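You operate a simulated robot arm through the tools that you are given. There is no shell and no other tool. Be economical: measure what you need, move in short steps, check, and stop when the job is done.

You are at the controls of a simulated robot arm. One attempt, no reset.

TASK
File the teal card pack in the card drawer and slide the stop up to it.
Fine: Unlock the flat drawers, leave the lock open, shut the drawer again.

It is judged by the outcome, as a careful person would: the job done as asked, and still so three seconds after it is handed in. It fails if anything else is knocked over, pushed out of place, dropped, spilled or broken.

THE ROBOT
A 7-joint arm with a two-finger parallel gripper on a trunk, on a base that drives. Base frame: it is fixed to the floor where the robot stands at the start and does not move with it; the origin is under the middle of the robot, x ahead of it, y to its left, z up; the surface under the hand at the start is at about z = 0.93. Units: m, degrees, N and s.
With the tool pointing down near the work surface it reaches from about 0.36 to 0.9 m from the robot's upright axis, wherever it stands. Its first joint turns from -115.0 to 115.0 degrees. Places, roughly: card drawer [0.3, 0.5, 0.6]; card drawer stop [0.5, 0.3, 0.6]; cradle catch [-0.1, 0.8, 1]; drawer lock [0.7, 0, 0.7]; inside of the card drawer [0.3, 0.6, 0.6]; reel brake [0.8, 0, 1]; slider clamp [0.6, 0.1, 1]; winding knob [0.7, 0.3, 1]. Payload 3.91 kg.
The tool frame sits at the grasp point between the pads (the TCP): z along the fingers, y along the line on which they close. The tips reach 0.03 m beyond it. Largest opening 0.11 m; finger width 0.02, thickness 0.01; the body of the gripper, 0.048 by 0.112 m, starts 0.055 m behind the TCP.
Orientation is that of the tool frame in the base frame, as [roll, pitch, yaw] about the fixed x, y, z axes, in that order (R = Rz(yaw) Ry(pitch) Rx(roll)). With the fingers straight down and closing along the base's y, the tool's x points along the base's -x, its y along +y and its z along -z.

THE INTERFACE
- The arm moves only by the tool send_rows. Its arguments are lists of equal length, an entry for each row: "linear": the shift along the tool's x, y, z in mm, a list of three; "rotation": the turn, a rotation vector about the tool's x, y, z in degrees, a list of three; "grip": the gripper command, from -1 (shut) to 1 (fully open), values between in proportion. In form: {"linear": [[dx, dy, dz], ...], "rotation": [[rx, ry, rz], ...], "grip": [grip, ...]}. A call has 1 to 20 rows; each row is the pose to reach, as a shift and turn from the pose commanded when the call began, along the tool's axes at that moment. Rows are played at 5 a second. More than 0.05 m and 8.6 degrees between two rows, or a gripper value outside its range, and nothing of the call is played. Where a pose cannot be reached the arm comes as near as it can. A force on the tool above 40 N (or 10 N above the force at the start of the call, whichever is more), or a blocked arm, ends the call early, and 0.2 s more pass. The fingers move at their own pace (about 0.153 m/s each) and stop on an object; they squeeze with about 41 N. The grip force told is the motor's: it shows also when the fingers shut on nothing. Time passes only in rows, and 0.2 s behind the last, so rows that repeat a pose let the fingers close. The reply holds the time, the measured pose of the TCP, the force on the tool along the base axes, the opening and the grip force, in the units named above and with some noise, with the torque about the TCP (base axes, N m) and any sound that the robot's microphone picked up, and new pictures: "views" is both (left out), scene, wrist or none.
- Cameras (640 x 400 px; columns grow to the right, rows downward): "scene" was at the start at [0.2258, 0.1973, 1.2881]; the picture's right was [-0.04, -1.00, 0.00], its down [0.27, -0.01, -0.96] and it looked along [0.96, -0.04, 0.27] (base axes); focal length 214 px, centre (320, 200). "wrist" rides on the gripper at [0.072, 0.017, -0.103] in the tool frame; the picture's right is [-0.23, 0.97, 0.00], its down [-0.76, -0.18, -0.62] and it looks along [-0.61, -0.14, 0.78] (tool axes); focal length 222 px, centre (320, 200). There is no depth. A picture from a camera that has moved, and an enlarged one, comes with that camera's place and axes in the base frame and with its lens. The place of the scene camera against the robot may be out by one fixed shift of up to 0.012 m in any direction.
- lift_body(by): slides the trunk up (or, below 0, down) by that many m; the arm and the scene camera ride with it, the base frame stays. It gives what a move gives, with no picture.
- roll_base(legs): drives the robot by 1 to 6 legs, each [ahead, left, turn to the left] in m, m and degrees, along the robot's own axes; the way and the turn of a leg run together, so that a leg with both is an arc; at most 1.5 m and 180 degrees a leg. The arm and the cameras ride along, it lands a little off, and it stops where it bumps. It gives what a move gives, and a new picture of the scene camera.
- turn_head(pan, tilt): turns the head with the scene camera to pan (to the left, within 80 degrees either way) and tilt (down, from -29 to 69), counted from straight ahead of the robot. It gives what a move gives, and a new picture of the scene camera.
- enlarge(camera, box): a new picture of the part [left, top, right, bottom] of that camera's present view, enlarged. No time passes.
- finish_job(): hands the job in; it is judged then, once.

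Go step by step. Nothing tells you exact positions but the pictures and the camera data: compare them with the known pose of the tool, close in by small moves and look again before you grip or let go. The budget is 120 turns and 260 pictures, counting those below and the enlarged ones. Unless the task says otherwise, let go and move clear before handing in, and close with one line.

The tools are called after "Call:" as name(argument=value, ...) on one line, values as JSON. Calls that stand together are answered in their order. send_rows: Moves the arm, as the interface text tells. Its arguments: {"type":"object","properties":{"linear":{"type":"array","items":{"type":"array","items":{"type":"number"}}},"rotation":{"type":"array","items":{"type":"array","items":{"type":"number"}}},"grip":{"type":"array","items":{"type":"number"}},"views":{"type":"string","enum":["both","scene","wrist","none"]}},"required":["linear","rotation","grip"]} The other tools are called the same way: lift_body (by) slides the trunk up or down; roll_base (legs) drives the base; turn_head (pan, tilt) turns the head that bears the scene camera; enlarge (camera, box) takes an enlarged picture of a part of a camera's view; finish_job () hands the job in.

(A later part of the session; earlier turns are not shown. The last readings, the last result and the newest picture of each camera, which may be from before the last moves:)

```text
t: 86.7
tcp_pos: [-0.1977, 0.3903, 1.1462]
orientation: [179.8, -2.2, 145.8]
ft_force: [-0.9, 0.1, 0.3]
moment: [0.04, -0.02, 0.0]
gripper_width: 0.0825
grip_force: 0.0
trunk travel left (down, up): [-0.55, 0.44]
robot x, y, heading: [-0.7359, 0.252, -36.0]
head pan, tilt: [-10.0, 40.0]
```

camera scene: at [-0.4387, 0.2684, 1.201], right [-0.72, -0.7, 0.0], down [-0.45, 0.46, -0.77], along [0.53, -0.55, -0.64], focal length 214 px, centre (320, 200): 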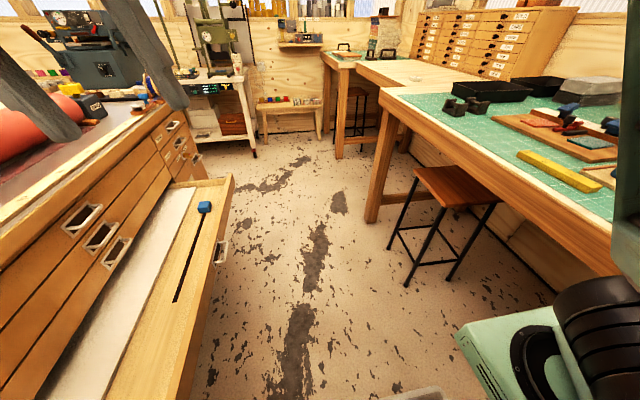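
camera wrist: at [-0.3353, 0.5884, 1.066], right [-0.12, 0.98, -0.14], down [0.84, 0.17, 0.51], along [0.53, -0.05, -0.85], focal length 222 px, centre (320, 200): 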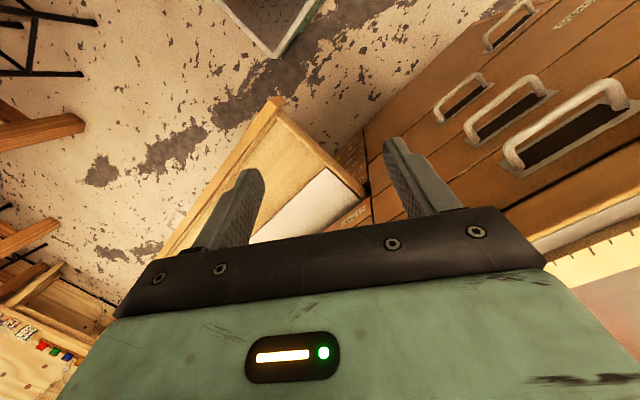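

Call:
send_rows(linear=[[27, 32, 2], [55, 64, 4], [82, 96, 6], [110, 128, 8], [137, 160, 10], [165, 193, 12], [192, 225, 14], [220, 257, 16], [247, 289, 18], [275, 321, 20], [302, 353, 22], [330, 386, 24], [357, 418, 26]], rotation=[[0, 0, -7], [0, 0, -14], [0, 0, -21], [0, 0, -28], [0, 0, -35], [0, 0, -42], [0, 0, -49], [0, 0, -56], [0, 0, -63], [0, 0, -70], [0, 0, -77], [0, 0, -84], [0, 0, -91]], grip=[0.5, 0.5, 0.5, 0.5, 0.5, 0.5, 0.5, 0.5, 0.5, 0.5, 0.5, 0.5, 0.5], views="wrist")

```text
t: 88.0
tcp_pos: [-0.1825, 0.4632, 1.1107]
orientation: [179.9, -2.0, 171.3]
ft_force: [-0.8, -1.1, 1.2]
moment: [0.0, 0.0, 0.02]
gripper_width: 0.0823
grip_force: 0.1
out of reach, approached as far as the arm can: row 3, 4, 5, 6
trunk travel left (down, up): [-0.55, 0.44]
robot x, y, heading: [-0.7407, 0.2496, -35.6]
head pan, tilt: [-10.0, 40.0]
stopped in row 6: the arm was blocked; the commanded pose is now the measured one
camera wrist: at [-0.2479, 0.4921, 1.2178], right [0.37, 0.93, -0.01], down [0.75, -0.3, 0.6], along [0.55, -0.23, -0.8], focal length 222 px, centre (320, 200)
```

wrist: 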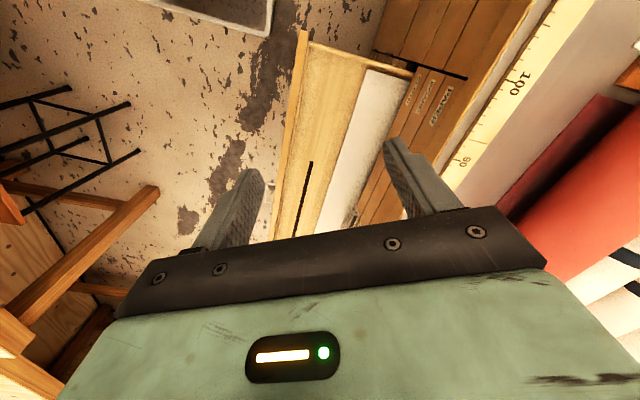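

The wrist can't turn further that way; the gripper is symmetric, so I'll turn it the other way round (camera on the far side).

Call:
send_rows(linear=[[0, 0, 0], [0, 0, 0], [0, 0, 0], [0, 0, 0], [0, 0, 0], [0, 0, 0], [0, 0, 0], [0, 0, 0], [0, 0, 0], [0, 0, 0], [0, 0, 0], [0, 0, 0], [0, 0, 0], [0, 0, 0], [0, 0, 0]], rotation=[[0, 0, 7.8], [0, 0, 15.6], [0, 0, 23.4], [0, 0, 31.2], [0, 0, 39], [0, 0, 46.8], [0, 0, 54.6], [0, 0, 62.4], [0, 0, 70.2], [0, 0, 78], [0, 0, 85.8], [0, 0, 93.6], [0, 0, 101.4], [0, 0, 109.2], [0, 0, 117]], grip=[0.5, 0.5, 0.5, 0.5, 0.5, 0.5, 0.5, 0.5, 0.5, 0.5, 0.5, 0.5, 0.5, 0.5, 0.5], views="both")

```text
t: 91.4
tcp_pos: [-0.1488, 0.4262, 1.1179]
orientation: [-178.3, 0.4, 49.4]
ft_force: [0.8, -0.6, -0.5]
moment: [-0.01, -0.04, 0.0]
gripper_width: 0.0824
grip_force: 0.0
trunk travel left (down, up): [-0.55, 0.44]
robot x, y, heading: [-0.7367, 0.2495, -35.8]
head pan, tilt: [-10.0, 40.0]
stopped in row 15: the arm was blocked; the commanded pose is now the measured one
camera scene: at [-0.44, 0.2712, 1.1954], right [-0.71, -0.7, 0.0], down [-0.49, 0.49, -0.72], along [0.51, -0.51, -0.69], focal length 214 px, centre (320, 200)
camera wrist: at [-0.0861, 0.4694, 1.2192], right [0.59, -0.81, -0.03], down [-0.61, -0.47, 0.63], along [-0.52, -0.36, -0.77], focal length 222 px, centre (320, 200)
```

scene: 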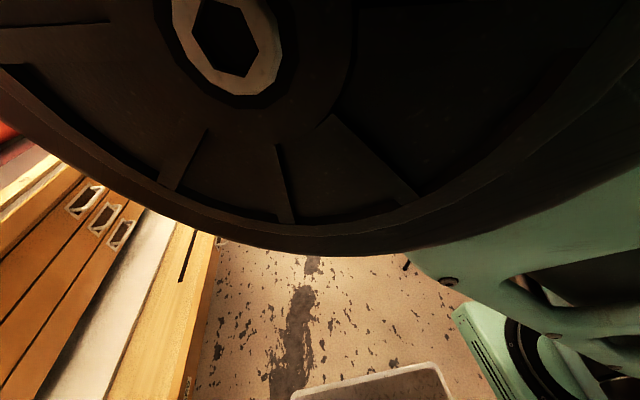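
wrist: 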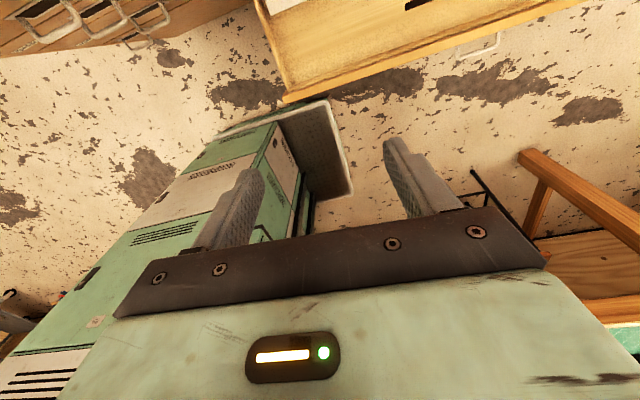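

The tool now points down with the right closing direction, but the elbow nudges the head. I'll pan the head further right.

Call:
turn_head(pan=-70, tilt=40)

Call:
send_rows(linear=[[10, -30, 0], [20, -65, 0], [35, -100, 0], [55, -130, 0], [80, -160, 0]], rotation=[[0, 0, -1], [0, 0, -2], [0, 0, -3], [0, 0, -4], [0, 0, -5]], grip=[0.5, 0.5, 0.5, 0.5, 0.5], views="both")

```text
t: 92.7
tcp_pos: [-0.1482, 0.4255, 1.1152]
orientation: [-178.3, 0.5, 49.3]
ft_force: [0.4, -0.4, 0.0]
moment: [0.02, -0.02, -0.01]
gripper_width: 0.0825
grip_force: 0.0
trunk travel left (down, up): [-0.55, 0.44]
robot x, y, heading: [-0.7366, 0.2479, -35.9]
head pan, tilt: [-70.0, 40.0]
camera scene: at [-0.4511, 0.2592, 1.1998], right [-0.83, -0.55, 0.0], down [-0.36, 0.55, -0.76], along [0.42, -0.63, -0.65], focal length 214 px, centre (320, 200)
```

scene: 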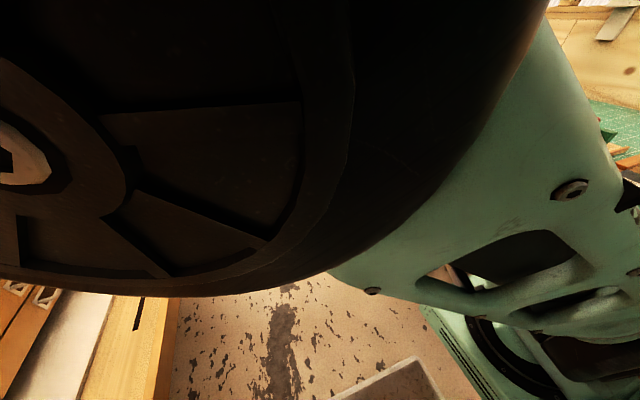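

```text
t: 94.0
tcp_pos: [-0.1434, 0.4489, 1.0666]
orientation: [-178.7, 3.1, 43.6]
ft_force: [-0.9, 0.2, 0.3]
moment: [-0.04, -0.04, 0.01]
gripper_width: 0.0825
grip_force: 0.0
out of reach, approached as far as the arm can: row 2, 3, 4, 5
trunk travel left (down, up): [-0.55, 0.44]
robot x, y, heading: [-0.7373, 0.2496, -35.8]
head pan, tilt: [-70.0, 40.0]
stopped in row 5: the arm was blocked; the commanded pose is now the measured one
camera scene: at [-0.516, 0.2468, 1.2001], right [-0.98, 0.22, 0.0], down [0.14, 0.64, -0.76], along [-0.16, -0.74, -0.65], focal length 214 px, centre (320, 200)
camera wrist: at [-0.0736, 0.4895, 1.1654], right [0.5, -0.86, -0.01], down [-0.64, -0.38, 0.67], along [-0.58, -0.33, -0.75], focal length 222 px, centre (320, 200)
```

scene: 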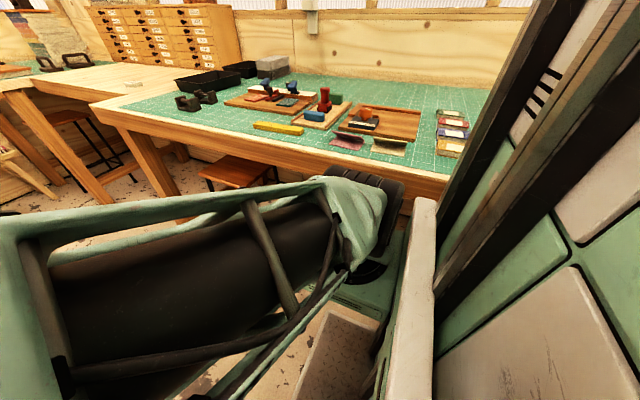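
wrist: 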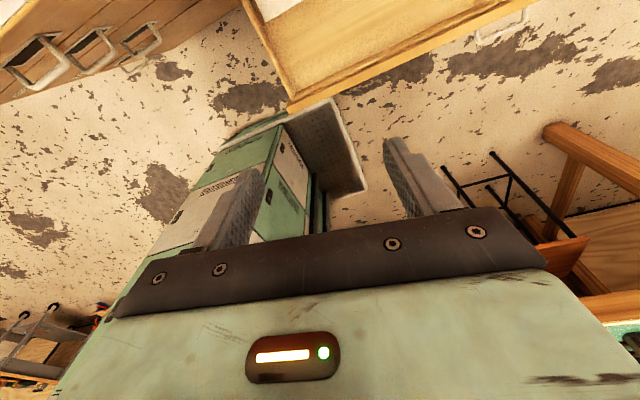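

The aisle is about 1 m wide with a table right beside me. I'll drive back beyond the open drawer, shift to mid-aisle, raise the trunk a bit and turn left so that the pack is in front of the robot.

Call:
lift_body(by=0.1)

Call:
roll_base(legs=[[-0.18, 0, 0], [0, 0.17, 0], [0, 0, 60]])

```text
t: 95.4
tcp_pos: [-0.1427, 0.4485, 1.1677]
orientation: [-178.8, 3.2, 43.4]
ft_force: [-0.1, 0.1, 0.0]
moment: [-0.01, -0.02, 0.0]
gripper_width: 0.0824
grip_force: 0.0
trunk travel left (down, up): [-0.65, 0.34]
robot x, y, heading: [-0.7344, 0.2491, -36.2]
head pan, tilt: [-70.0, 40.0]
```

```text
t: 100.6
tcp_pos: [-0.6575, 1.1064, 1.167]
orientation: [-178.8, 3.1, 103.3]
ft_force: [0.1, 0.4, 0.0]
moment: [-0.02, 0.01, 0.02]
gripper_width: 0.0825
grip_force: 0.1
trunk travel left (down, up): [-0.65, 0.34]
robot x, y, heading: [-0.7842, 0.4958, 24.1]
head pan, tilt: [-70.0, 40.0]
camera scene: at [-0.6751, 0.673, 1.301], right [-0.72, -0.69, 0.0], down [-0.45, 0.46, -0.77], along [0.53, -0.55, -0.64], focal length 214 px, centre (320, 200)
```

scene: 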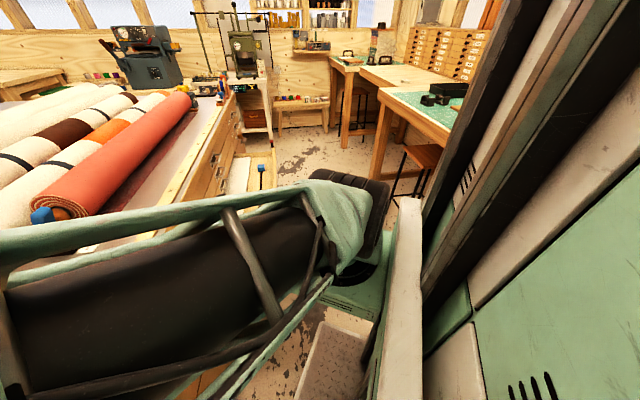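

Now the pack is in front of the robot at about 0.7 m. I'll bring the gripper over it.

Call:
send_rows(linear=[[-23, 33, 4], [-47, 66, 8], [-70, 99, 12], [-94, 132, 16], [-117, 165, 20], [-141, 199, 24], [-164, 232, 28], [-188, 265, 32], [-211, 298, 36], [-235, 331, 40], [-258, 364, 44]], rotation=[[0, 0, 4.5], [0, 0, 9], [0, 0, 13.5], [0, 0, 18], [0, 0, 22.5], [0, 0, 27], [0, 0, 31.5], [0, 0, 36], [0, 0, 40.5], [0, 0, 45], [0, 0, 49]], grip=[0.5, 0.5, 0.5, 0.5, 0.5, 0.5, 0.5, 0.5, 0.5, 0.5, 0.5], views="wrist")

```text
t: 103.0
tcp_pos: [-0.2434, 0.9354, 1.1287]
orientation: [178.3, 2.8, 54.2]
ft_force: [-0.3, 0.6, 0.5]
moment: [-0.02, -0.04, -0.02]
gripper_width: 0.0826
grip_force: 0.1
trunk travel left (down, up): [-0.65, 0.34]
robot x, y, heading: [-0.7826, 0.4912, 23.9]
head pan, tilt: [-70.0, 40.0]
camera wrist: at [-0.1859, 0.9909, 1.229], right [0.66, -0.75, 0.04], down [-0.59, -0.48, 0.66], along [-0.48, -0.45, -0.75], focal length 222 px, centre (320, 200)
```

wrist: 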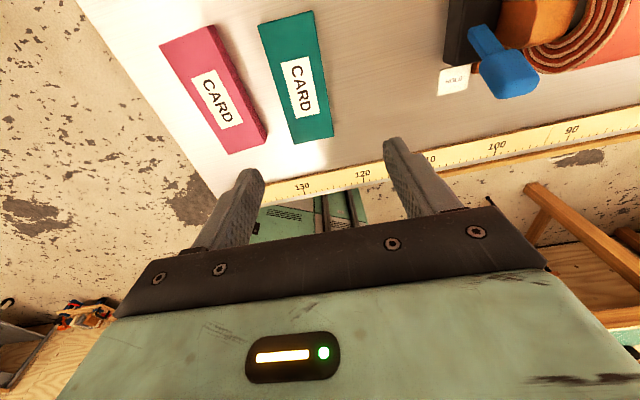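

Wrist view puts the pack centre at about (-0.245, 0.954). I'll correct, level the tool and go down part way.

Call:
send_rows(linear=[[10, -8, 30], [19, -15, 65], [19, -15, 100]], rotation=[[0.8, 1.4, 0], [1.7, 2.8, 0], [1.7, 2.8, 0]], grip=[0.5, 0.5, 0.5], views="wrist")

```text
t: 103.8
tcp_pos: [-0.2458, 0.953, 1.0294]
orientation: [-179.8, 0.0, 54.2]
ft_force: [0.9, -0.8, 0.3]
moment: [0.03, -0.02, 0.02]
gripper_width: 0.0824
grip_force: 0.1
trunk travel left (down, up): [-0.65, 0.34]
robot x, y, heading: [-0.7831, 0.4971, 24.0]
head pan, tilt: [-70.0, 40.0]
camera wrist: at [-0.1894, 1.0033, 1.1321], right [0.66, -0.75, 0.0], down [-0.59, -0.51, 0.62], along [-0.47, -0.41, -0.78], focal length 222 px, centre (320, 200)
```

wrist: 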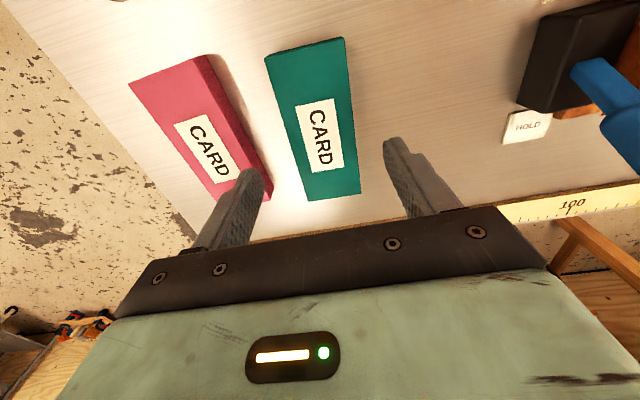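

Well centred over the pack. Descending to put the fingertips just above the table and closing.

Call:
send_rows(linear=[[0, 0, 25], [0, 0, 45], [0, 0, 58], [0, 0, 64], [0, 0, 64], [0, 0, 64], [0, 0, 64]], rotation=[[0, 0, 0], [0, 0, 0], [0, 0, 0], [0, 0, 0], [0, 0, 0], [0, 0, 0], [0, 0, 0]], grip=[0.5, 0.5, 0.5, 0.5, 0, -0.5, -1], views="wrist")

```text
t: 105.4
tcp_pos: [-0.2461, 0.9537, 0.9635]
orientation: [180.0, 0.1, 54.2]
ft_force: [0.3, 0.2, -0.2]
moment: [0.07, -0.1, -0.02]
gripper_width: 0.0551
grip_force: 41.1
trunk travel left (down, up): [-0.65, 0.34]
robot x, y, heading: [-0.7827, 0.4934, 24.1]
head pan, tilt: [-70.0, 40.0]
camera wrist: at [-0.189, 1.0042, 1.0674], right [0.66, -0.75, 0.0], down [-0.59, -0.51, 0.62], along [-0.47, -0.41, -0.78], focal length 222 px, centre (320, 200)
```

wrist: 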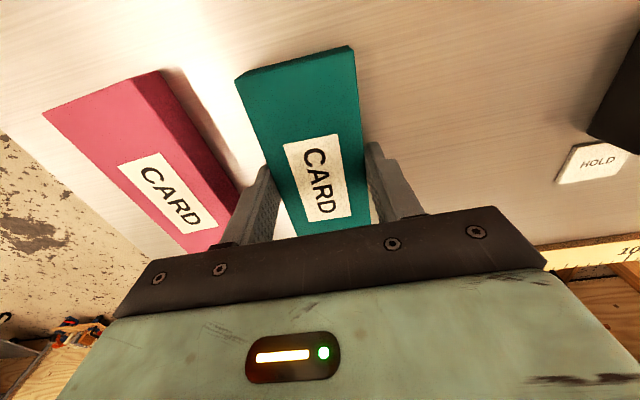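

Pack gripped at 55 mm. I'll lift it and draw it back off the table edge.

Call:
send_rows(linear=[[0, 0, -30], [0, 0, -70], [0, 0, -110], [-30, 0, -130], [-70, 0, -130], [-110, 0, -130], [-150, 0, -130], [-190, 0, -130], [-230, 0, -130], [-270, 0, -130], [-310, 0, -130]], rotation=[[0, 0, 0], [0, 0, 0], [0, 0, 0], [0, 0, 0], [0, 0, 0], [0, 0, 0], [0, 0, 0], [0, 0, 0], [0, 0, 0], [0, 0, 0], [0, 0, 0]], grip=[-1, -1, -1, -1, -1, -1, -1, -1, -1, -1, -1], views="both")

```text
t: 107.8
tcp_pos: [-0.3715, 0.7577, 1.0537]
orientation: [-179.8, 0.1, 54.2]
ft_force: [0.3, 0.3, -1.2]
moment: [0.02, -0.01, -0.01]
gripper_width: 0.0556
grip_force: 40.8
out of reach, approached as far as the arm can: row 9, 10, 11
trunk travel left (down, up): [-0.65, 0.34]
robot x, y, heading: [-0.7853, 0.4931, 23.8]
head pan, tilt: [-70.0, 40.0]
camera scene: at [-0.675, 0.6729, 1.301], right [-0.72, -0.69, 0.0], down [-0.45, 0.46, -0.77], along [0.53, -0.55, -0.64], focal length 214 px, centre (320, 200)
camera wrist: at [-0.3152, 0.8073, 1.1563], right [0.66, -0.75, 0.0], down [-0.59, -0.51, 0.63], along [-0.47, -0.41, -0.78], focal length 222 px, centre (320, 200)
```

scene: 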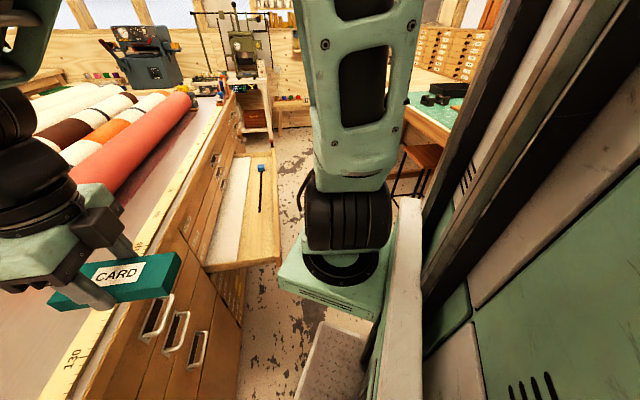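
wrist: 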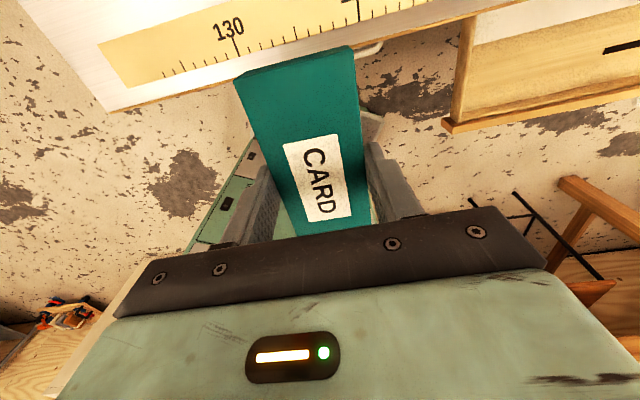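

The pack is clear of the table. I'll carry it along the aisle to above the open drawer, turning it so that its long side lies along the slot.

Call:
send_rows(linear=[[0, 40, -10], [-5, 81, -20], [-15, 122, -30], [-25, 163, -30], [-35, 204, -30], [-45, 244, -30], [-55, 285, -30], [-64, 326, -30], [-73, 367, -30], [-82, 407, -30], [-91, 448, -30], [-100, 488, -30], [-108, 529, -30]], rotation=[[0, 0, 6.9], [0, 0, 13.8], [0, 0, 20.8], [0, 0, 27.7], [0, 0, 34.6], [0, 0, 41.5], [0, 0, 48.5], [0, 0, 55.4], [0, 0, 62.3], [0, 0, 69.2], [0, 0, 76.2], [0, 0, 83.1], [0, 0, 90]], grip=[-1, -1, -1, -1, -1, -1, -1, -1, -1, -1, -1, -1, -1], views="both")

```text
t: 110.6
tcp_pos: [-0.0049, 0.3616, 1.0818]
orientation: [179.9, 0.0, -35.9]
ft_force: [-0.7, 1.1, -1.3]
moment: [-0.05, -0.04, -0.01]
gripper_width: 0.0555
grip_force: 41.3
trunk travel left (down, up): [-0.65, 0.34]
robot x, y, heading: [-0.7837, 0.4925, 23.8]
head pan, tilt: [-70.0, 40.0]
camera scene: at [-0.6754, 0.6734, 1.301], right [-0.72, -0.7, 0.0], down [-0.45, 0.46, -0.77], along [0.53, -0.55, -0.64], focal length 214 px, centre (320, 200)
camera wrist: at [0.0446, 0.3053, 1.1846], right [-0.75, -0.66, 0.0], down [-0.51, 0.59, 0.62], along [-0.41, 0.47, -0.78], focal length 222 px, centre (320, 200)
```

scene: 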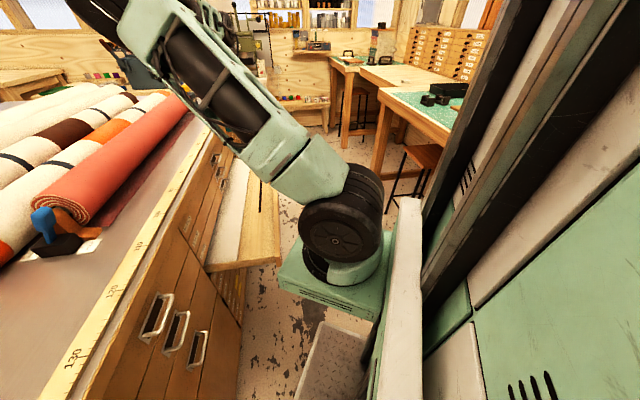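
wrist: 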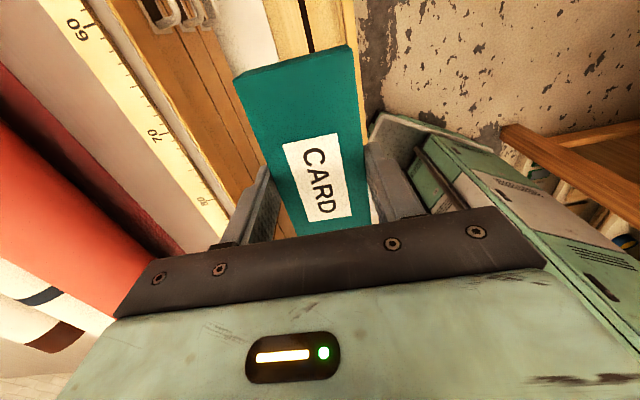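

Above the drawer with clearance from the table edge. I'll lower the trunk 0.28 m and check.

Call:
lift_body(by=-0.28)

Call:
send_rows(linear=[[0, 0, 10]], rotation=[[0, 0, 0]], grip=[-1], views="both")

```text
t: 113.4
tcp_pos: [-0.0043, 0.3602, 0.8024]
orientation: [179.9, 0.1, -35.8]
ft_force: [-0.2, -0.2, -0.8]
moment: [0.02, -0.02, 0.02]
gripper_width: 0.0551
grip_force: 40.9
trunk travel left (down, up): [-0.37, 0.62]
robot x, y, heading: [-0.7836, 0.4915, 23.9]
head pan, tilt: [-70.0, 40.0]
```

```text
t: 113.8
tcp_pos: [-0.0051, 0.3594, 0.7913]
orientation: [179.9, 0.3, -35.8]
ft_force: [-0.1, 1.0, -1.3]
moment: [-0.02, -0.01, -0.01]
gripper_width: 0.0553
grip_force: 40.7
trunk travel left (down, up): [-0.37, 0.62]
robot x, y, heading: [-0.7855, 0.4925, 23.9]
head pan, tilt: [-70.0, 40.0]
camera scene: at [-0.675, 0.6729, 1.0211], right [-0.72, -0.69, 0.0], down [-0.45, 0.46, -0.77], along [0.53, -0.55, -0.64], focal length 214 px, centre (320, 200)
camera wrist: at [0.0448, 0.3044, 0.8943], right [-0.75, -0.66, 0.0], down [-0.51, 0.59, 0.62], along [-0.41, 0.47, -0.78], focal length 222 px, centre (320, 200)
```

scene: 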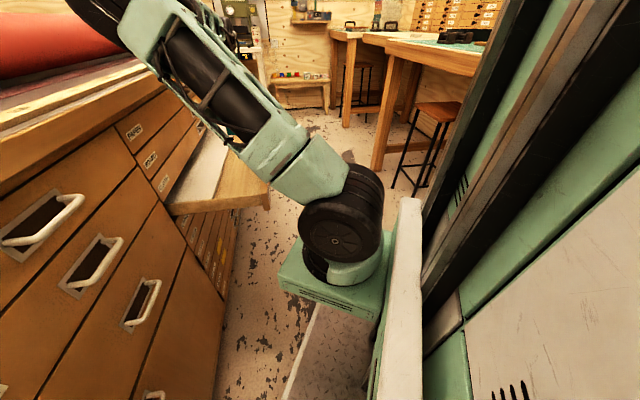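
wrist: 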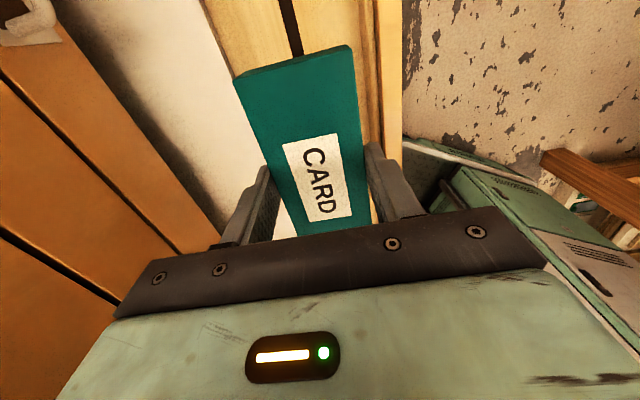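

Measured here: free floor from c≈0.245 to 0.37 with the slot at 0.30. I'll shift 16 mm inward and 40 mm right, and descend part way.

Call:
send_rows(linear=[[20, -8, 20], [40, -16, 45], [40, -16, 70], [40, -16, 90]], rotation=[[0, 0, 0], [0, 0, 0], [0, 0, 0], [0, 0, 0]], grip=[-1, -1, -1, -1], views="both")

```text
t: 114.8
tcp_pos: [0.0376, 0.3494, 0.7018]
orientation: [179.9, 0.1, -35.8]
ft_force: [-0.3, 0.5, -1.7]
moment: [0.0, -0.01, -0.02]
gripper_width: 0.0553
grip_force: 40.6
trunk travel left (down, up): [-0.37, 0.62]
robot x, y, heading: [-0.7883, 0.4952, 24.1]
head pan, tilt: [-70.0, 40.0]
camera scene: at [-0.675, 0.6729, 1.0211], right [-0.72, -0.69, 0.0], down [-0.45, 0.46, -0.77], along [0.53, -0.55, -0.64], focal length 214 px, centre (320, 200)
camera wrist: at [0.0863, 0.2945, 0.8039], right [-0.75, -0.66, 0.0], down [-0.51, 0.59, 0.62], along [-0.41, 0.47, -0.78], focal length 222 px, centre (320, 200)
```

scene: 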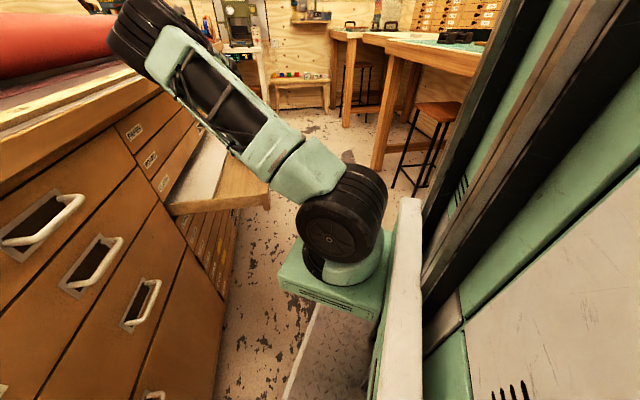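
wrist: 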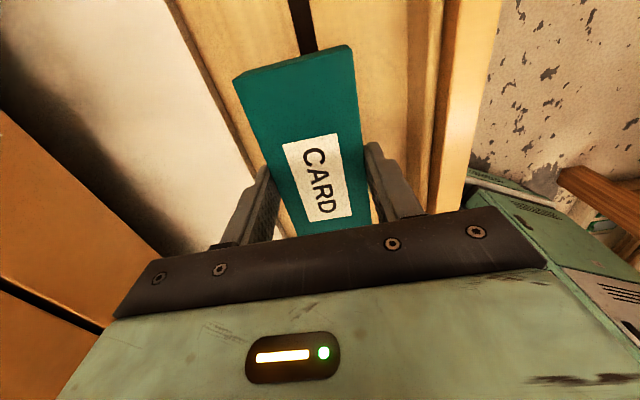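

Call:
send_rows(linear=[[0, 0, 12], [0, 0, 22], [0, 0, 28]], rotation=[[0, 0, 0], [0, 0, 0], [0, 0, 0]], grip=[-1, -1, -1], views="wrist")

```text
t: 115.6
tcp_pos: [0.0377, 0.3499, 0.6733]
orientation: [179.9, 0.1, -35.8]
ft_force: [0.1, 0.9, -1.1]
moment: [0.03, 0.01, 0.02]
gripper_width: 0.0554
grip_force: 40.7
trunk travel left (down, up): [-0.37, 0.62]
robot x, y, heading: [-0.7867, 0.4951, 23.9]
head pan, tilt: [-70.0, 40.0]
camera wrist: at [0.0858, 0.2943, 0.7758], right [-0.75, -0.66, 0.0], down [-0.51, 0.59, 0.62], along [-0.41, 0.47, -0.78], focal length 222 px, centre (320, 200)
```

wrist: 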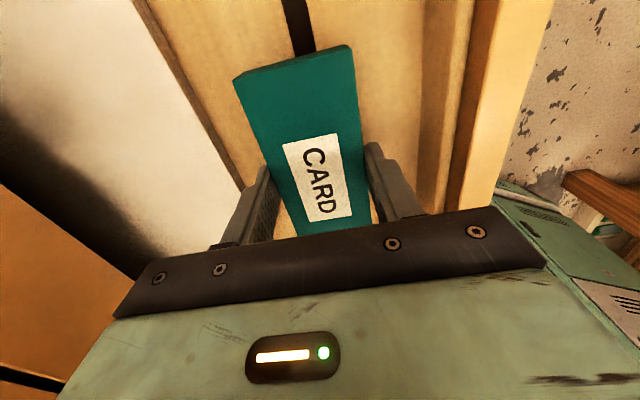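

Call:
send_rows(linear=[[0, 0, 4], [0, 0, 7], [0, 0, 10]], rotation=[[0, 0, 0], [0, 0, 0], [0, 0, 0]], grip=[-1, -1, -1], views="none")

Call:
enlarge(camera="wrist", box=[200, 30, 440, 240])

```text
t: 116.4
tcp_pos: [0.0371, 0.3491, 0.6636]
orientation: [179.9, 0.1, -35.8]
ft_force: [-0.7, 0.3, 6.4]
moment: [0.17, -0.05, 0.0]
gripper_width: 0.0552
grip_force: 41.2
trunk travel left (down, up): [-0.37, 0.62]
robot x, y, heading: [-0.7785, 0.4911, 24.0]
head pan, tilt: [-70.0, 40.0]
```

```text
1.90 times, centred on (320, 135) of wrist
camera zoom: at [0.0859, 0.2943, 0.7673], right [-0.75, -0.66, 0.0], down [-0.51, 0.59, 0.62], along [-0.41, 0.47, -0.78], focal length 423 px, centre (320, 324)
```

zoom: 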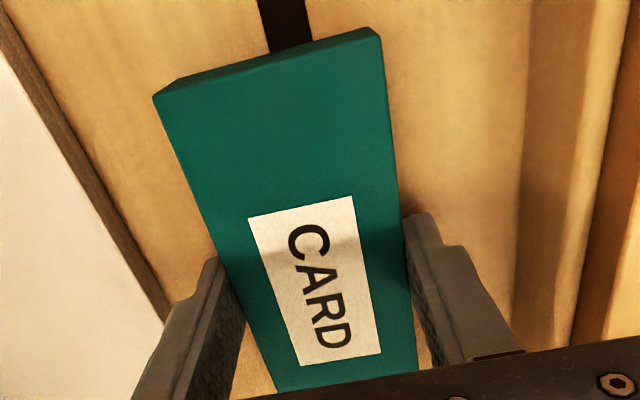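

The pack rests on the drawer floor (force up 7 N). I'll open the fingers a little and rise.

Call:
send_rows(linear=[[0, 0, -0.5], [0, 0, -0.5], [0, 0, -0.5], [0, 0, -15], [0, 0, -40], [0, 0, -80]], rotation=[[0, 0, 0], [0, 0, 0], [0, 0, 0], [0, 0, 0], [0, 0, 0], [0, 0, 0]], grip=[0.1, 0.25, 0.25, 0.25, 0.25, 0.25], views="wrist")

```text
t: 117.8
tcp_pos: [0.0379, 0.3503, 0.7431]
orientation: [179.9, 0.2, -35.8]
ft_force: [-0.1, 0.6, 0.2]
moment: [0.01, -0.02, 0.0]
gripper_width: 0.0688
grip_force: 0.0
trunk travel left (down, up): [-0.37, 0.62]
robot x, y, heading: [-0.7833, 0.4938, 24.1]
head pan, tilt: [-70.0, 40.0]
camera wrist: at [0.0864, 0.2946, 0.8459], right [-0.75, -0.66, 0.0], down [-0.51, 0.59, 0.63], along [-0.41, 0.47, -0.78], focal length 222 px, centre (320, 200)
```

wrist: 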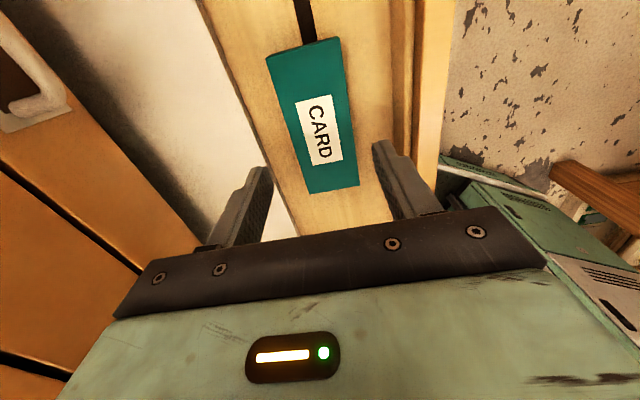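

The pack is filed. The stop is out of reach from here, so I'll raise the arm, tuck it in front of the robot, and turn back to the aisle direction.

Call:
lift_body(by=0.36)

Call:
send_rows(linear=[[-41, -6, 0], [-82, -13, 0], [-122, -19, 0], [-163, -26, 0], [-204, -33, 0], [-245, -39, 0], [-285, -46, 0], [-326, -52, 0], [-367, -59, 0], [-408, -66, 0], [-449, -72, 0], [-489, -79, 0], [-530, -85, 0]], rotation=[[0, 0, -4.6], [0, 0, -9.2], [0, 0, -13.8], [0, 0, -18.4], [0, 0, -23], [0, 0, -27.6], [0, 0, -32.2], [0, 0, -36.8], [0, 0, -41.4], [0, 0, -46], [0, 0, -50.6], [0, 0, -55.2], [0, 0, -60]], grip=[0.25, 0.25, 0.25, 0.25, 0.25, 0.25, 0.25, 0.25, 0.25, 0.25, 0.25, 0.25, 0.25], views="scene")

```text
t: 121.3
tcp_pos: [0.0375, 0.3498, 1.1037]
orientation: [-180.0, 0.1, -35.8]
ft_force: [0.0, 0.7, -0.1]
moment: [0.0, 0.02, -0.02]
gripper_width: 0.0691
grip_force: 0.1
trunk travel left (down, up): [-0.73, 0.26]
robot x, y, heading: [-0.786, 0.4915, 24.0]
head pan, tilt: [-70.0, 40.0]
```

```text
t: 124.1
tcp_pos: [-0.3421, 0.7288, 1.1031]
orientation: [-180.0, 0.1, 24.1]
ft_force: [0.0, -1.6, 0.0]
moment: [0.0, 0.06, -0.02]
gripper_width: 0.0687
grip_force: 0.1
trunk travel left (down, up): [-0.73, 0.26]
robot x, y, heading: [-0.7862, 0.4969, 23.8]
head pan, tilt: [-70.0, 40.0]
camera scene: at [-0.6745, 0.6725, 1.3811], right [-0.72, -0.69, 0.0], down [-0.45, 0.46, -0.77], along [0.53, -0.55, -0.64], focal length 214 px, centre (320, 200)
```

scene: 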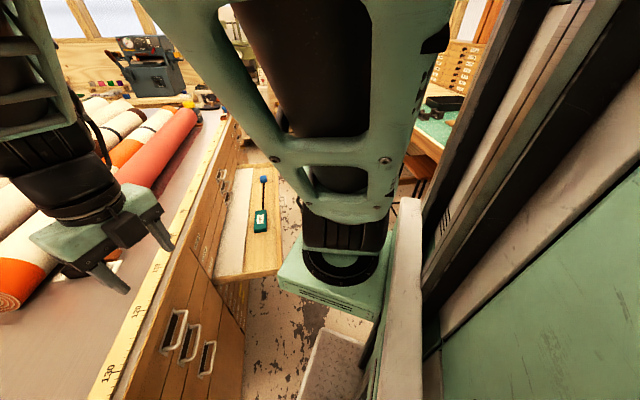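

Call:
roll_base(legs=[[0, 0, -59.7], [0, -0.16, 0], [0.46, 0, 0]])

```text
t: 130.5
tcp_pos: [-0.0773, -0.1709, 1.105]
orientation: [-179.9, 0.2, -35.6]
ft_force: [0.1, 0.3, -0.2]
moment: [0.03, 0.02, 0.0]
gripper_width: 0.0689
grip_force: 0.1
trunk travel left (down, up): [-0.73, 0.26]
robot x, y, heading: [-0.5015, 0.096, -35.8]
head pan, tilt: [-70.0, 40.0]
camera scene: at [-0.287, 0.09, 1.381], right [-0.96, 0.27, 0.0], down [0.18, 0.62, -0.77], along [-0.21, -0.74, -0.64], focal length 214 px, centre (320, 200)
```

scene: 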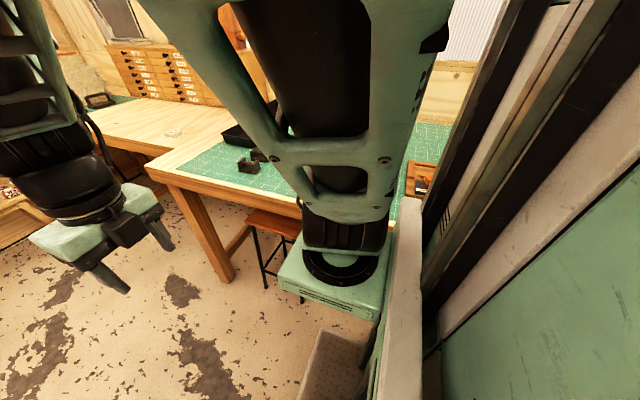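

I'm back alongside. I'll move the gripper over the blue stop.

Call:
send_rows(linear=[[9, -40, 0], [18, -80, 0], [28, -121, 0], [37, -161, 0], [46, -201, 0], [56, -242, 0], [65, -282, 0], [74, -322, 0], [84, -363, 0], [93, -403, 0], [102, -443, 0], [112, -484, 0]], rotation=[[0, 0, 0], [0, 0, 0], [0, 0, 0], [0, 0, 0], [0, 0, 0], [0, 0, 0], [0, 0, 0], [0, 0, 0], [0, 0, 0], [0, 0, 0], [0, 0, 0], [0, 0, 0]], grip=[0.2, 0.2, 0.2, 0.2, 0.2, 0.2, 0.2, 0.2, 0.2, 0.2, 0.2, 0.2], views="wrist")

```text
t: 131.4
tcp_pos: [0.0266, -0.0707, 1.159]
orientation: [-166.1, 3.0, -34.8]
ft_force: [-0.8, 0.3, -0.7]
moment: [0.02, -0.01, 0.04]
gripper_width: 0.066
grip_force: 0.0
trunk travel left (down, up): [-0.73, 0.26]
robot x, y, heading: [-0.5078, 0.0927, -35.6]
head pan, tilt: [-70.0, 40.0]
stopped in row 4: the arm was blocked; the commanded pose is now the measured one
camera wrist: at [0.0672, -0.1488, 1.2525], right [-0.74, -0.64, -0.22], down [-0.58, 0.44, 0.69], along [-0.34, 0.63, -0.69], focal length 222 px, centre (320, 200)
```

wrist: 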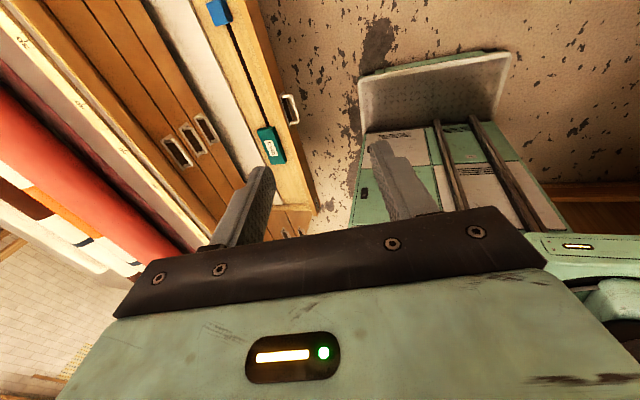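

Blocked again; I'll check what the scene camera sees.

Call:
turn_head(pan=-70, tilt=10)

```text
t: 132.4
tcp_pos: [0.0274, -0.0708, 1.1599]
orientation: [-166.1, 2.8, -34.9]
ft_force: [0.1, -0.4, -0.7]
moment: [-0.03, 0.02, -0.01]
gripper_width: 0.0662
grip_force: 0.0
trunk travel left (down, up): [-0.73, 0.26]
robot x, y, heading: [-0.5018, 0.0922, -35.9]
head pan, tilt: [-70.0, 10.0]
camera scene: at [-0.2836, 0.0986, 1.3653], right [-0.97, 0.26, 0.0], down [0.2, 0.75, -0.63], along [-0.16, -0.61, -0.78], focal length 214 px, centre (320, 200)
```

scene: 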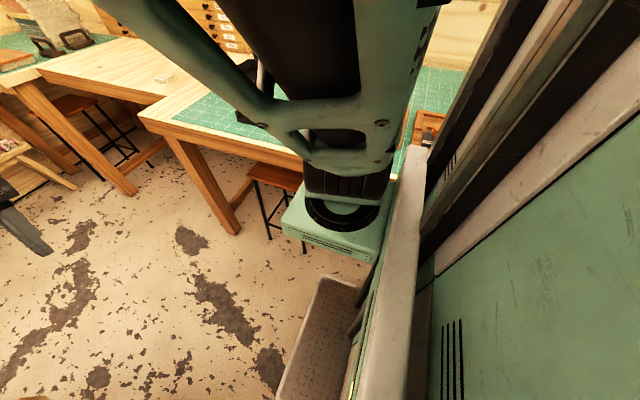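

The upper arm presses on the head whenever I reach far to the left; this arm works best ahead and to its right. I'll tuck the arm, drive past the drawer's right end, and turn round so the drawer lies ahead-right.

Call:
send_rows(linear=[[0, 30, 0], [-10, 70, -10], [-20, 110, -20]], rotation=[[-5, 0, 0], [-10, -1, 0], [-14, -3, 0]], grip=[0, 0, 0], views="none")

Call:
lift_body(by=0.2)

Call:
roll_base(legs=[[1.22, 0, 0]])

```text
t: 133.2
tcp_pos: [-0.0528, -0.1528, 1.1554]
orientation: [-179.4, 5.9, -34.4]
ft_force: [0.3, 0.4, 0.9]
moment: [0.0, 0.01, 0.0]
gripper_width: 0.0551
grip_force: 0.1
trunk travel left (down, up): [-0.73, 0.26]
robot x, y, heading: [-0.4992, 0.0921, -35.8]
head pan, tilt: [-70.0, 10.0]
```

```text
t: 135.4
tcp_pos: [-0.053, -0.1514, 1.3553]
orientation: [-179.6, 5.9, -34.5]
ft_force: [0.2, 0.4, 0.2]
moment: [-0.03, 0.01, 0.02]
gripper_width: 0.055
grip_force: 0.1
trunk travel left (down, up): [-0.93, 0.06]
robot x, y, heading: [-0.5008, 0.0917, -35.8]
head pan, tilt: [-70.0, 10.0]
```

```text
t: 141.5
tcp_pos: [0.9282, -0.8556, 1.3553]
orientation: [-179.6, 6.0, -34.3]
ft_force: [-0.2, 1.5, 0.4]
moment: [0.0, 0.02, 0.01]
gripper_width: 0.0548
grip_force: 0.1
trunk travel left (down, up): [-0.93, 0.06]
robot x, y, heading: [0.48, -0.6145, -35.6]
head pan, tilt: [-70.0, 10.0]
camera scene: at [0.6955, -0.6059, 1.5658], right [-0.96, 0.29, 0.0], down [0.22, 0.74, -0.63], along [-0.18, -0.61, -0.77], focal length 214 px, centre (320, 200)
```

scene: 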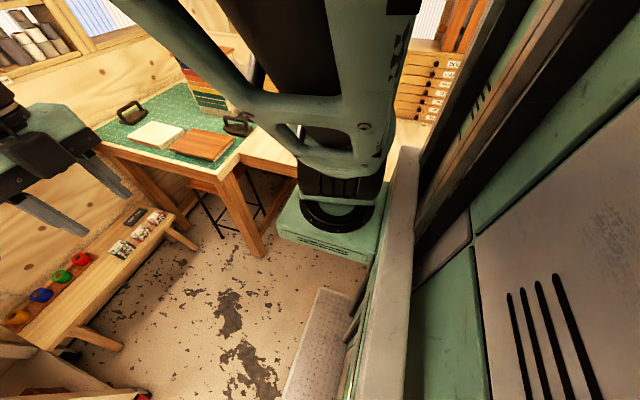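

Call:
roll_base(legs=[[0, 0.17, 0], [0, 0, -178]])

```text
t: 150.3
tcp_pos: [0.1233, -0.2359, 1.3564]
orientation: [-179.2, 6.0, 146.3]
ft_force: [-0.5, -0.2, -0.7]
moment: [0.01, -0.05, 0.03]
gripper_width: 0.0549
grip_force: 0.1
trunk travel left (down, up): [-0.93, 0.06]
robot x, y, heading: [0.573, -0.4778, 144.9]
head pan, tilt: [-70.0, 10.0]
camera scene: at [0.3682, -0.4896, 1.5704], right [0.96, -0.27, 0.0], down [-0.2, -0.71, -0.68], along [0.18, 0.65, -0.74], focal length 214 px, centre (320, 200)
```

scene: 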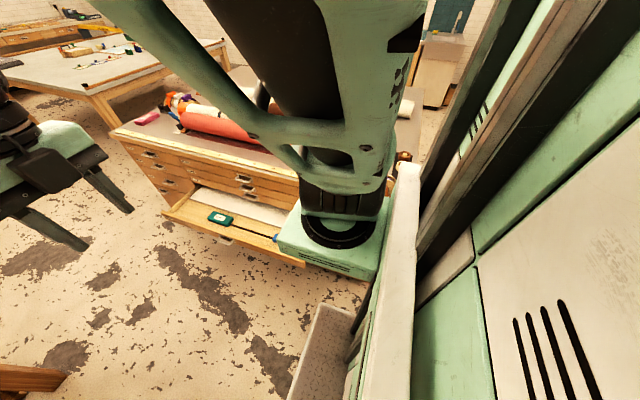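

Turned around. A small adjustment of the base, then the arm goes over the stop.

Call:
roll_base(legs=[[0.1, 0.09, 0]])

Call:
turn_head(pan=-60, tilt=40)

```text
t: 151.6
tcp_pos: [-0.0092, -0.2538, 1.3572]
orientation: [-178.7, 6.1, 146.4]
ft_force: [0.2, 0.4, 0.2]
moment: [0.0, 0.03, -0.01]
gripper_width: 0.0554
grip_force: 0.0
trunk travel left (down, up): [-0.93, 0.06]
robot x, y, heading: [0.445, -0.4916, 145.0]
head pan, tilt: [-70.0, 10.0]
camera scene: at [0.2355, -0.5039, 1.5736], right [0.96, -0.27, 0.0], down [-0.19, -0.68, -0.7], along [0.19, 0.68, -0.71], focal length 214 px, centre (320, 200)
```

scene: 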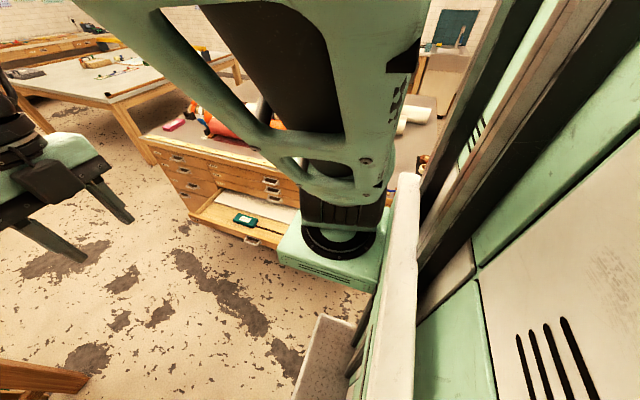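

```text
t: 152.5
tcp_pos: [-0.0098, -0.2535, 1.3572]
orientation: [-178.6, 6.2, 146.5]
ft_force: [-0.3, -0.1, 0.2]
moment: [-0.01, -0.01, -0.01]
gripper_width: 0.0548
grip_force: 0.0
trunk travel left (down, up): [-0.93, 0.06]
robot x, y, heading: [0.4439, -0.4911, 145.1]
head pan, tilt: [-60.0, 40.0]
camera scene: at [0.2271, -0.5018, 1.574], right [0.99, -0.17, 0.0], down [-0.12, -0.7, -0.71], along [0.12, 0.7, -0.71], focal length 214 px, centre (320, 200)
```

scene: 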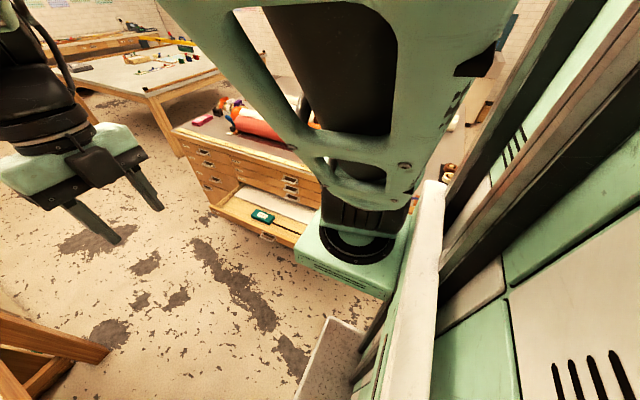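

Call:
send_rows(linear=[[-2, 38, 5], [-4, 78, 10], [-6, 118, 15], [-8, 157, 20], [-11, 196, 30], [-13, 236, 40], [-15, 275, 55], [-18, 314, 70], [-20, 354, 85], [-22, 393, 100], [-24, 432, 120], [-26, 472, 140], [-28, 511, 160]], rotation=[[0, 0.5, 0.2], [0, 1, 0.4], [0, 1.5, 0.5], [0, 2, 0.7], [0, 2.5, 0.9], [0, 3, 1.1], [0, 3.5, 1.3], [0, 4, 1.5], [0, 4.5, 1.7], [0, 5, 1.8], [0, 5.5, 2], [0, 6, 2.1], [0, 6, 2.2]], grip=[0, 0, 0, 0, 0, 0, 0, 0, 0, 0, 0, 0, 0], views="both")

```text
t: 155.3
tcp_pos: [0.3102, 0.1438, 1.1895]
orientation: [-178.9, 0.1, 144.1]
ft_force: [-0.2, 0.2, 0.1]
moment: [0.04, 0.05, -0.02]
gripper_width: 0.0552
grip_force: 0.0
trunk travel left (down, up): [-0.93, 0.06]
robot x, y, heading: [0.4433, -0.4928, 144.6]
head pan, tilt: [-60.0, 40.0]
camera scene: at [0.2205, -0.4981, 1.581], right [1.0, -0.09, 0.0], down [-0.06, -0.64, -0.77], along [0.07, 0.76, -0.64], focal length 214 px, centre (320, 200)
camera wrist: at [0.2621, 0.2029, 1.2919], right [0.75, 0.66, -0.02], down [0.52, -0.58, 0.63], along [0.4, -0.48, -0.78], focal length 222 px, centre (320, 200)
```

scene: 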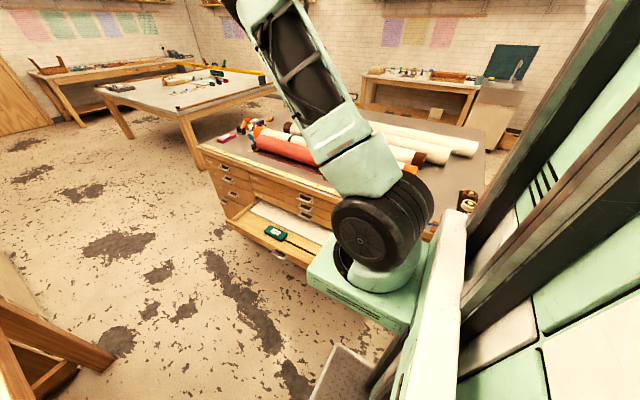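
wrist: 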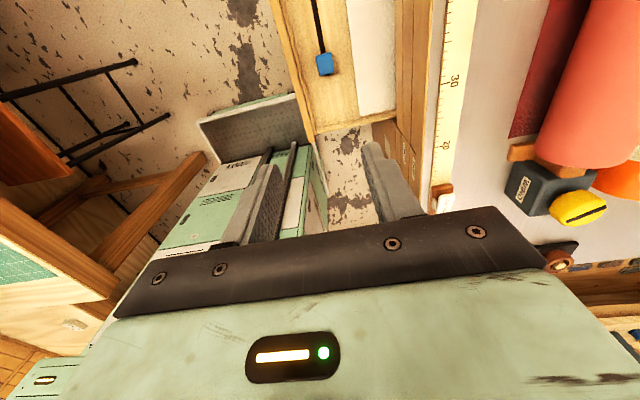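

The gripper is right above the stop. I'll lower the trunk by 0.36 m and check.

Call:
lift_body(by=-0.36)

Call:
send_rows(linear=[[0, 0, 30], [0, 0, 60]], rotation=[[0, 0, 0], [0, 0, 0]], grip=[0, 0], views="both")

Call:
enlarge(camera="wrist", box=[220, 80, 420, 220])

```text
t: 158.8
tcp_pos: [0.3107, 0.1447, 0.8289]
orientation: [-178.9, 0.2, 144.1]
ft_force: [-0.2, 0.0, 0.7]
moment: [-0.01, 0.0, 0.0]
gripper_width: 0.0551
grip_force: 0.0
trunk travel left (down, up): [-0.57, 0.42]
robot x, y, heading: [0.4432, -0.4902, 144.9]
head pan, tilt: [-60.0, 40.0]
```

```text
t: 159.4
tcp_pos: [0.3096, 0.1428, 0.7699]
orientation: [-178.9, 0.1, 144.2]
ft_force: [0.0, 0.3, 0.4]
moment: [-0.01, -0.03, -0.02]
gripper_width: 0.0551
grip_force: 0.0
trunk travel left (down, up): [-0.57, 0.42]
robot x, y, heading: [0.4455, -0.4909, 145.0]
head pan, tilt: [-60.0, 40.0]
camera scene: at [0.2209, -0.4976, 1.2211], right [1.0, -0.09, 0.0], down [-0.06, -0.64, -0.77], along [0.07, 0.76, -0.64], focal length 214 px, centre (320, 200)
camera wrist: at [0.2624, 0.2026, 0.8726], right [0.76, 0.66, -0.02], down [0.52, -0.58, 0.63], along [0.4, -0.48, -0.78], focal length 222 px, centre (320, 200)
```

scene: 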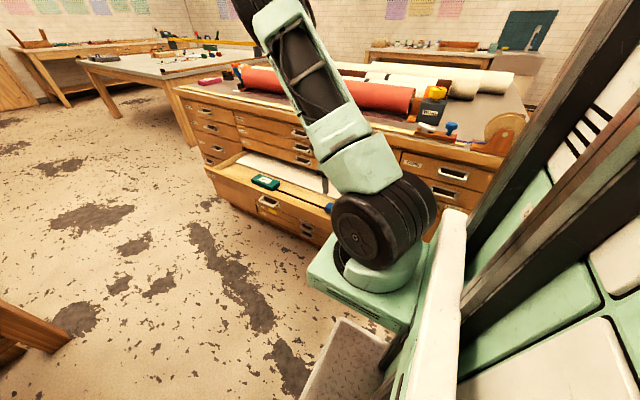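
wrist: 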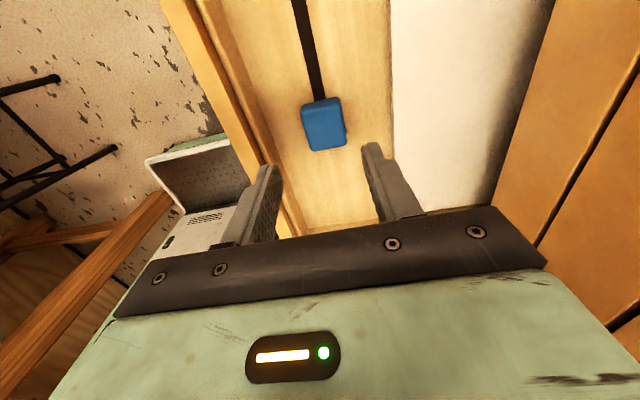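

```text
2.86 times, centred on (320, 150) of wrist
camera zoom: at [0.2624, 0.2026, 0.8726], right [0.76, 0.66, -0.02], down [0.52, -0.58, 0.63], along [0.4, -0.48, -0.78], focal length 635 px, centre (320, 343)
```

zoom: 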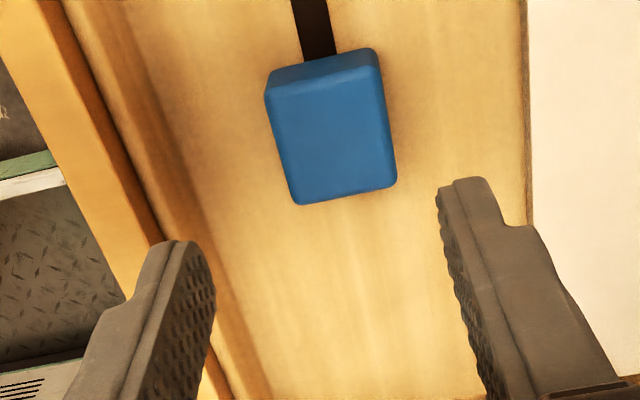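

The stop is a blue block about 37 mm wide. I'll descend around it and close on it.

Call:
send_rows(linear=[[-3, 1, 35], [-3, 1, 65], [-3, 1, 85], [-3, 1, 98]], rotation=[[0, 0, 0], [0, 0, 0], [0, 0, 0], [0, 0, 0]], grip=[0, 0, 0, 0], views="wrist")

```text
t: 160.4
tcp_pos: [0.3112, 0.141, 0.6724]
orientation: [-178.9, 0.0, 144.1]
ft_force: [0.2, -0.2, 0.5]
moment: [-0.01, 0.05, 0.0]
gripper_width: 0.055
grip_force: 0.1
trunk travel left (down, up): [-0.57, 0.42]
robot x, y, heading: [0.4457, -0.4928, 145.0]
head pan, tilt: [-60.0, 40.0]
camera wrist: at [0.2641, 0.1996, 0.7742], right [0.76, 0.66, -0.02], down [0.52, -0.58, 0.63], along [0.4, -0.48, -0.78], focal length 222 px, centre (320, 200)
```

wrist: 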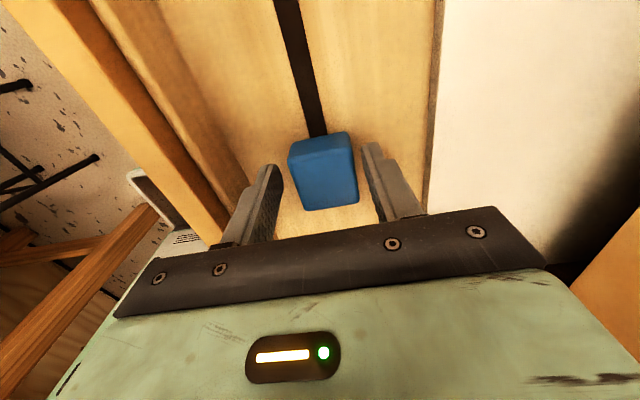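

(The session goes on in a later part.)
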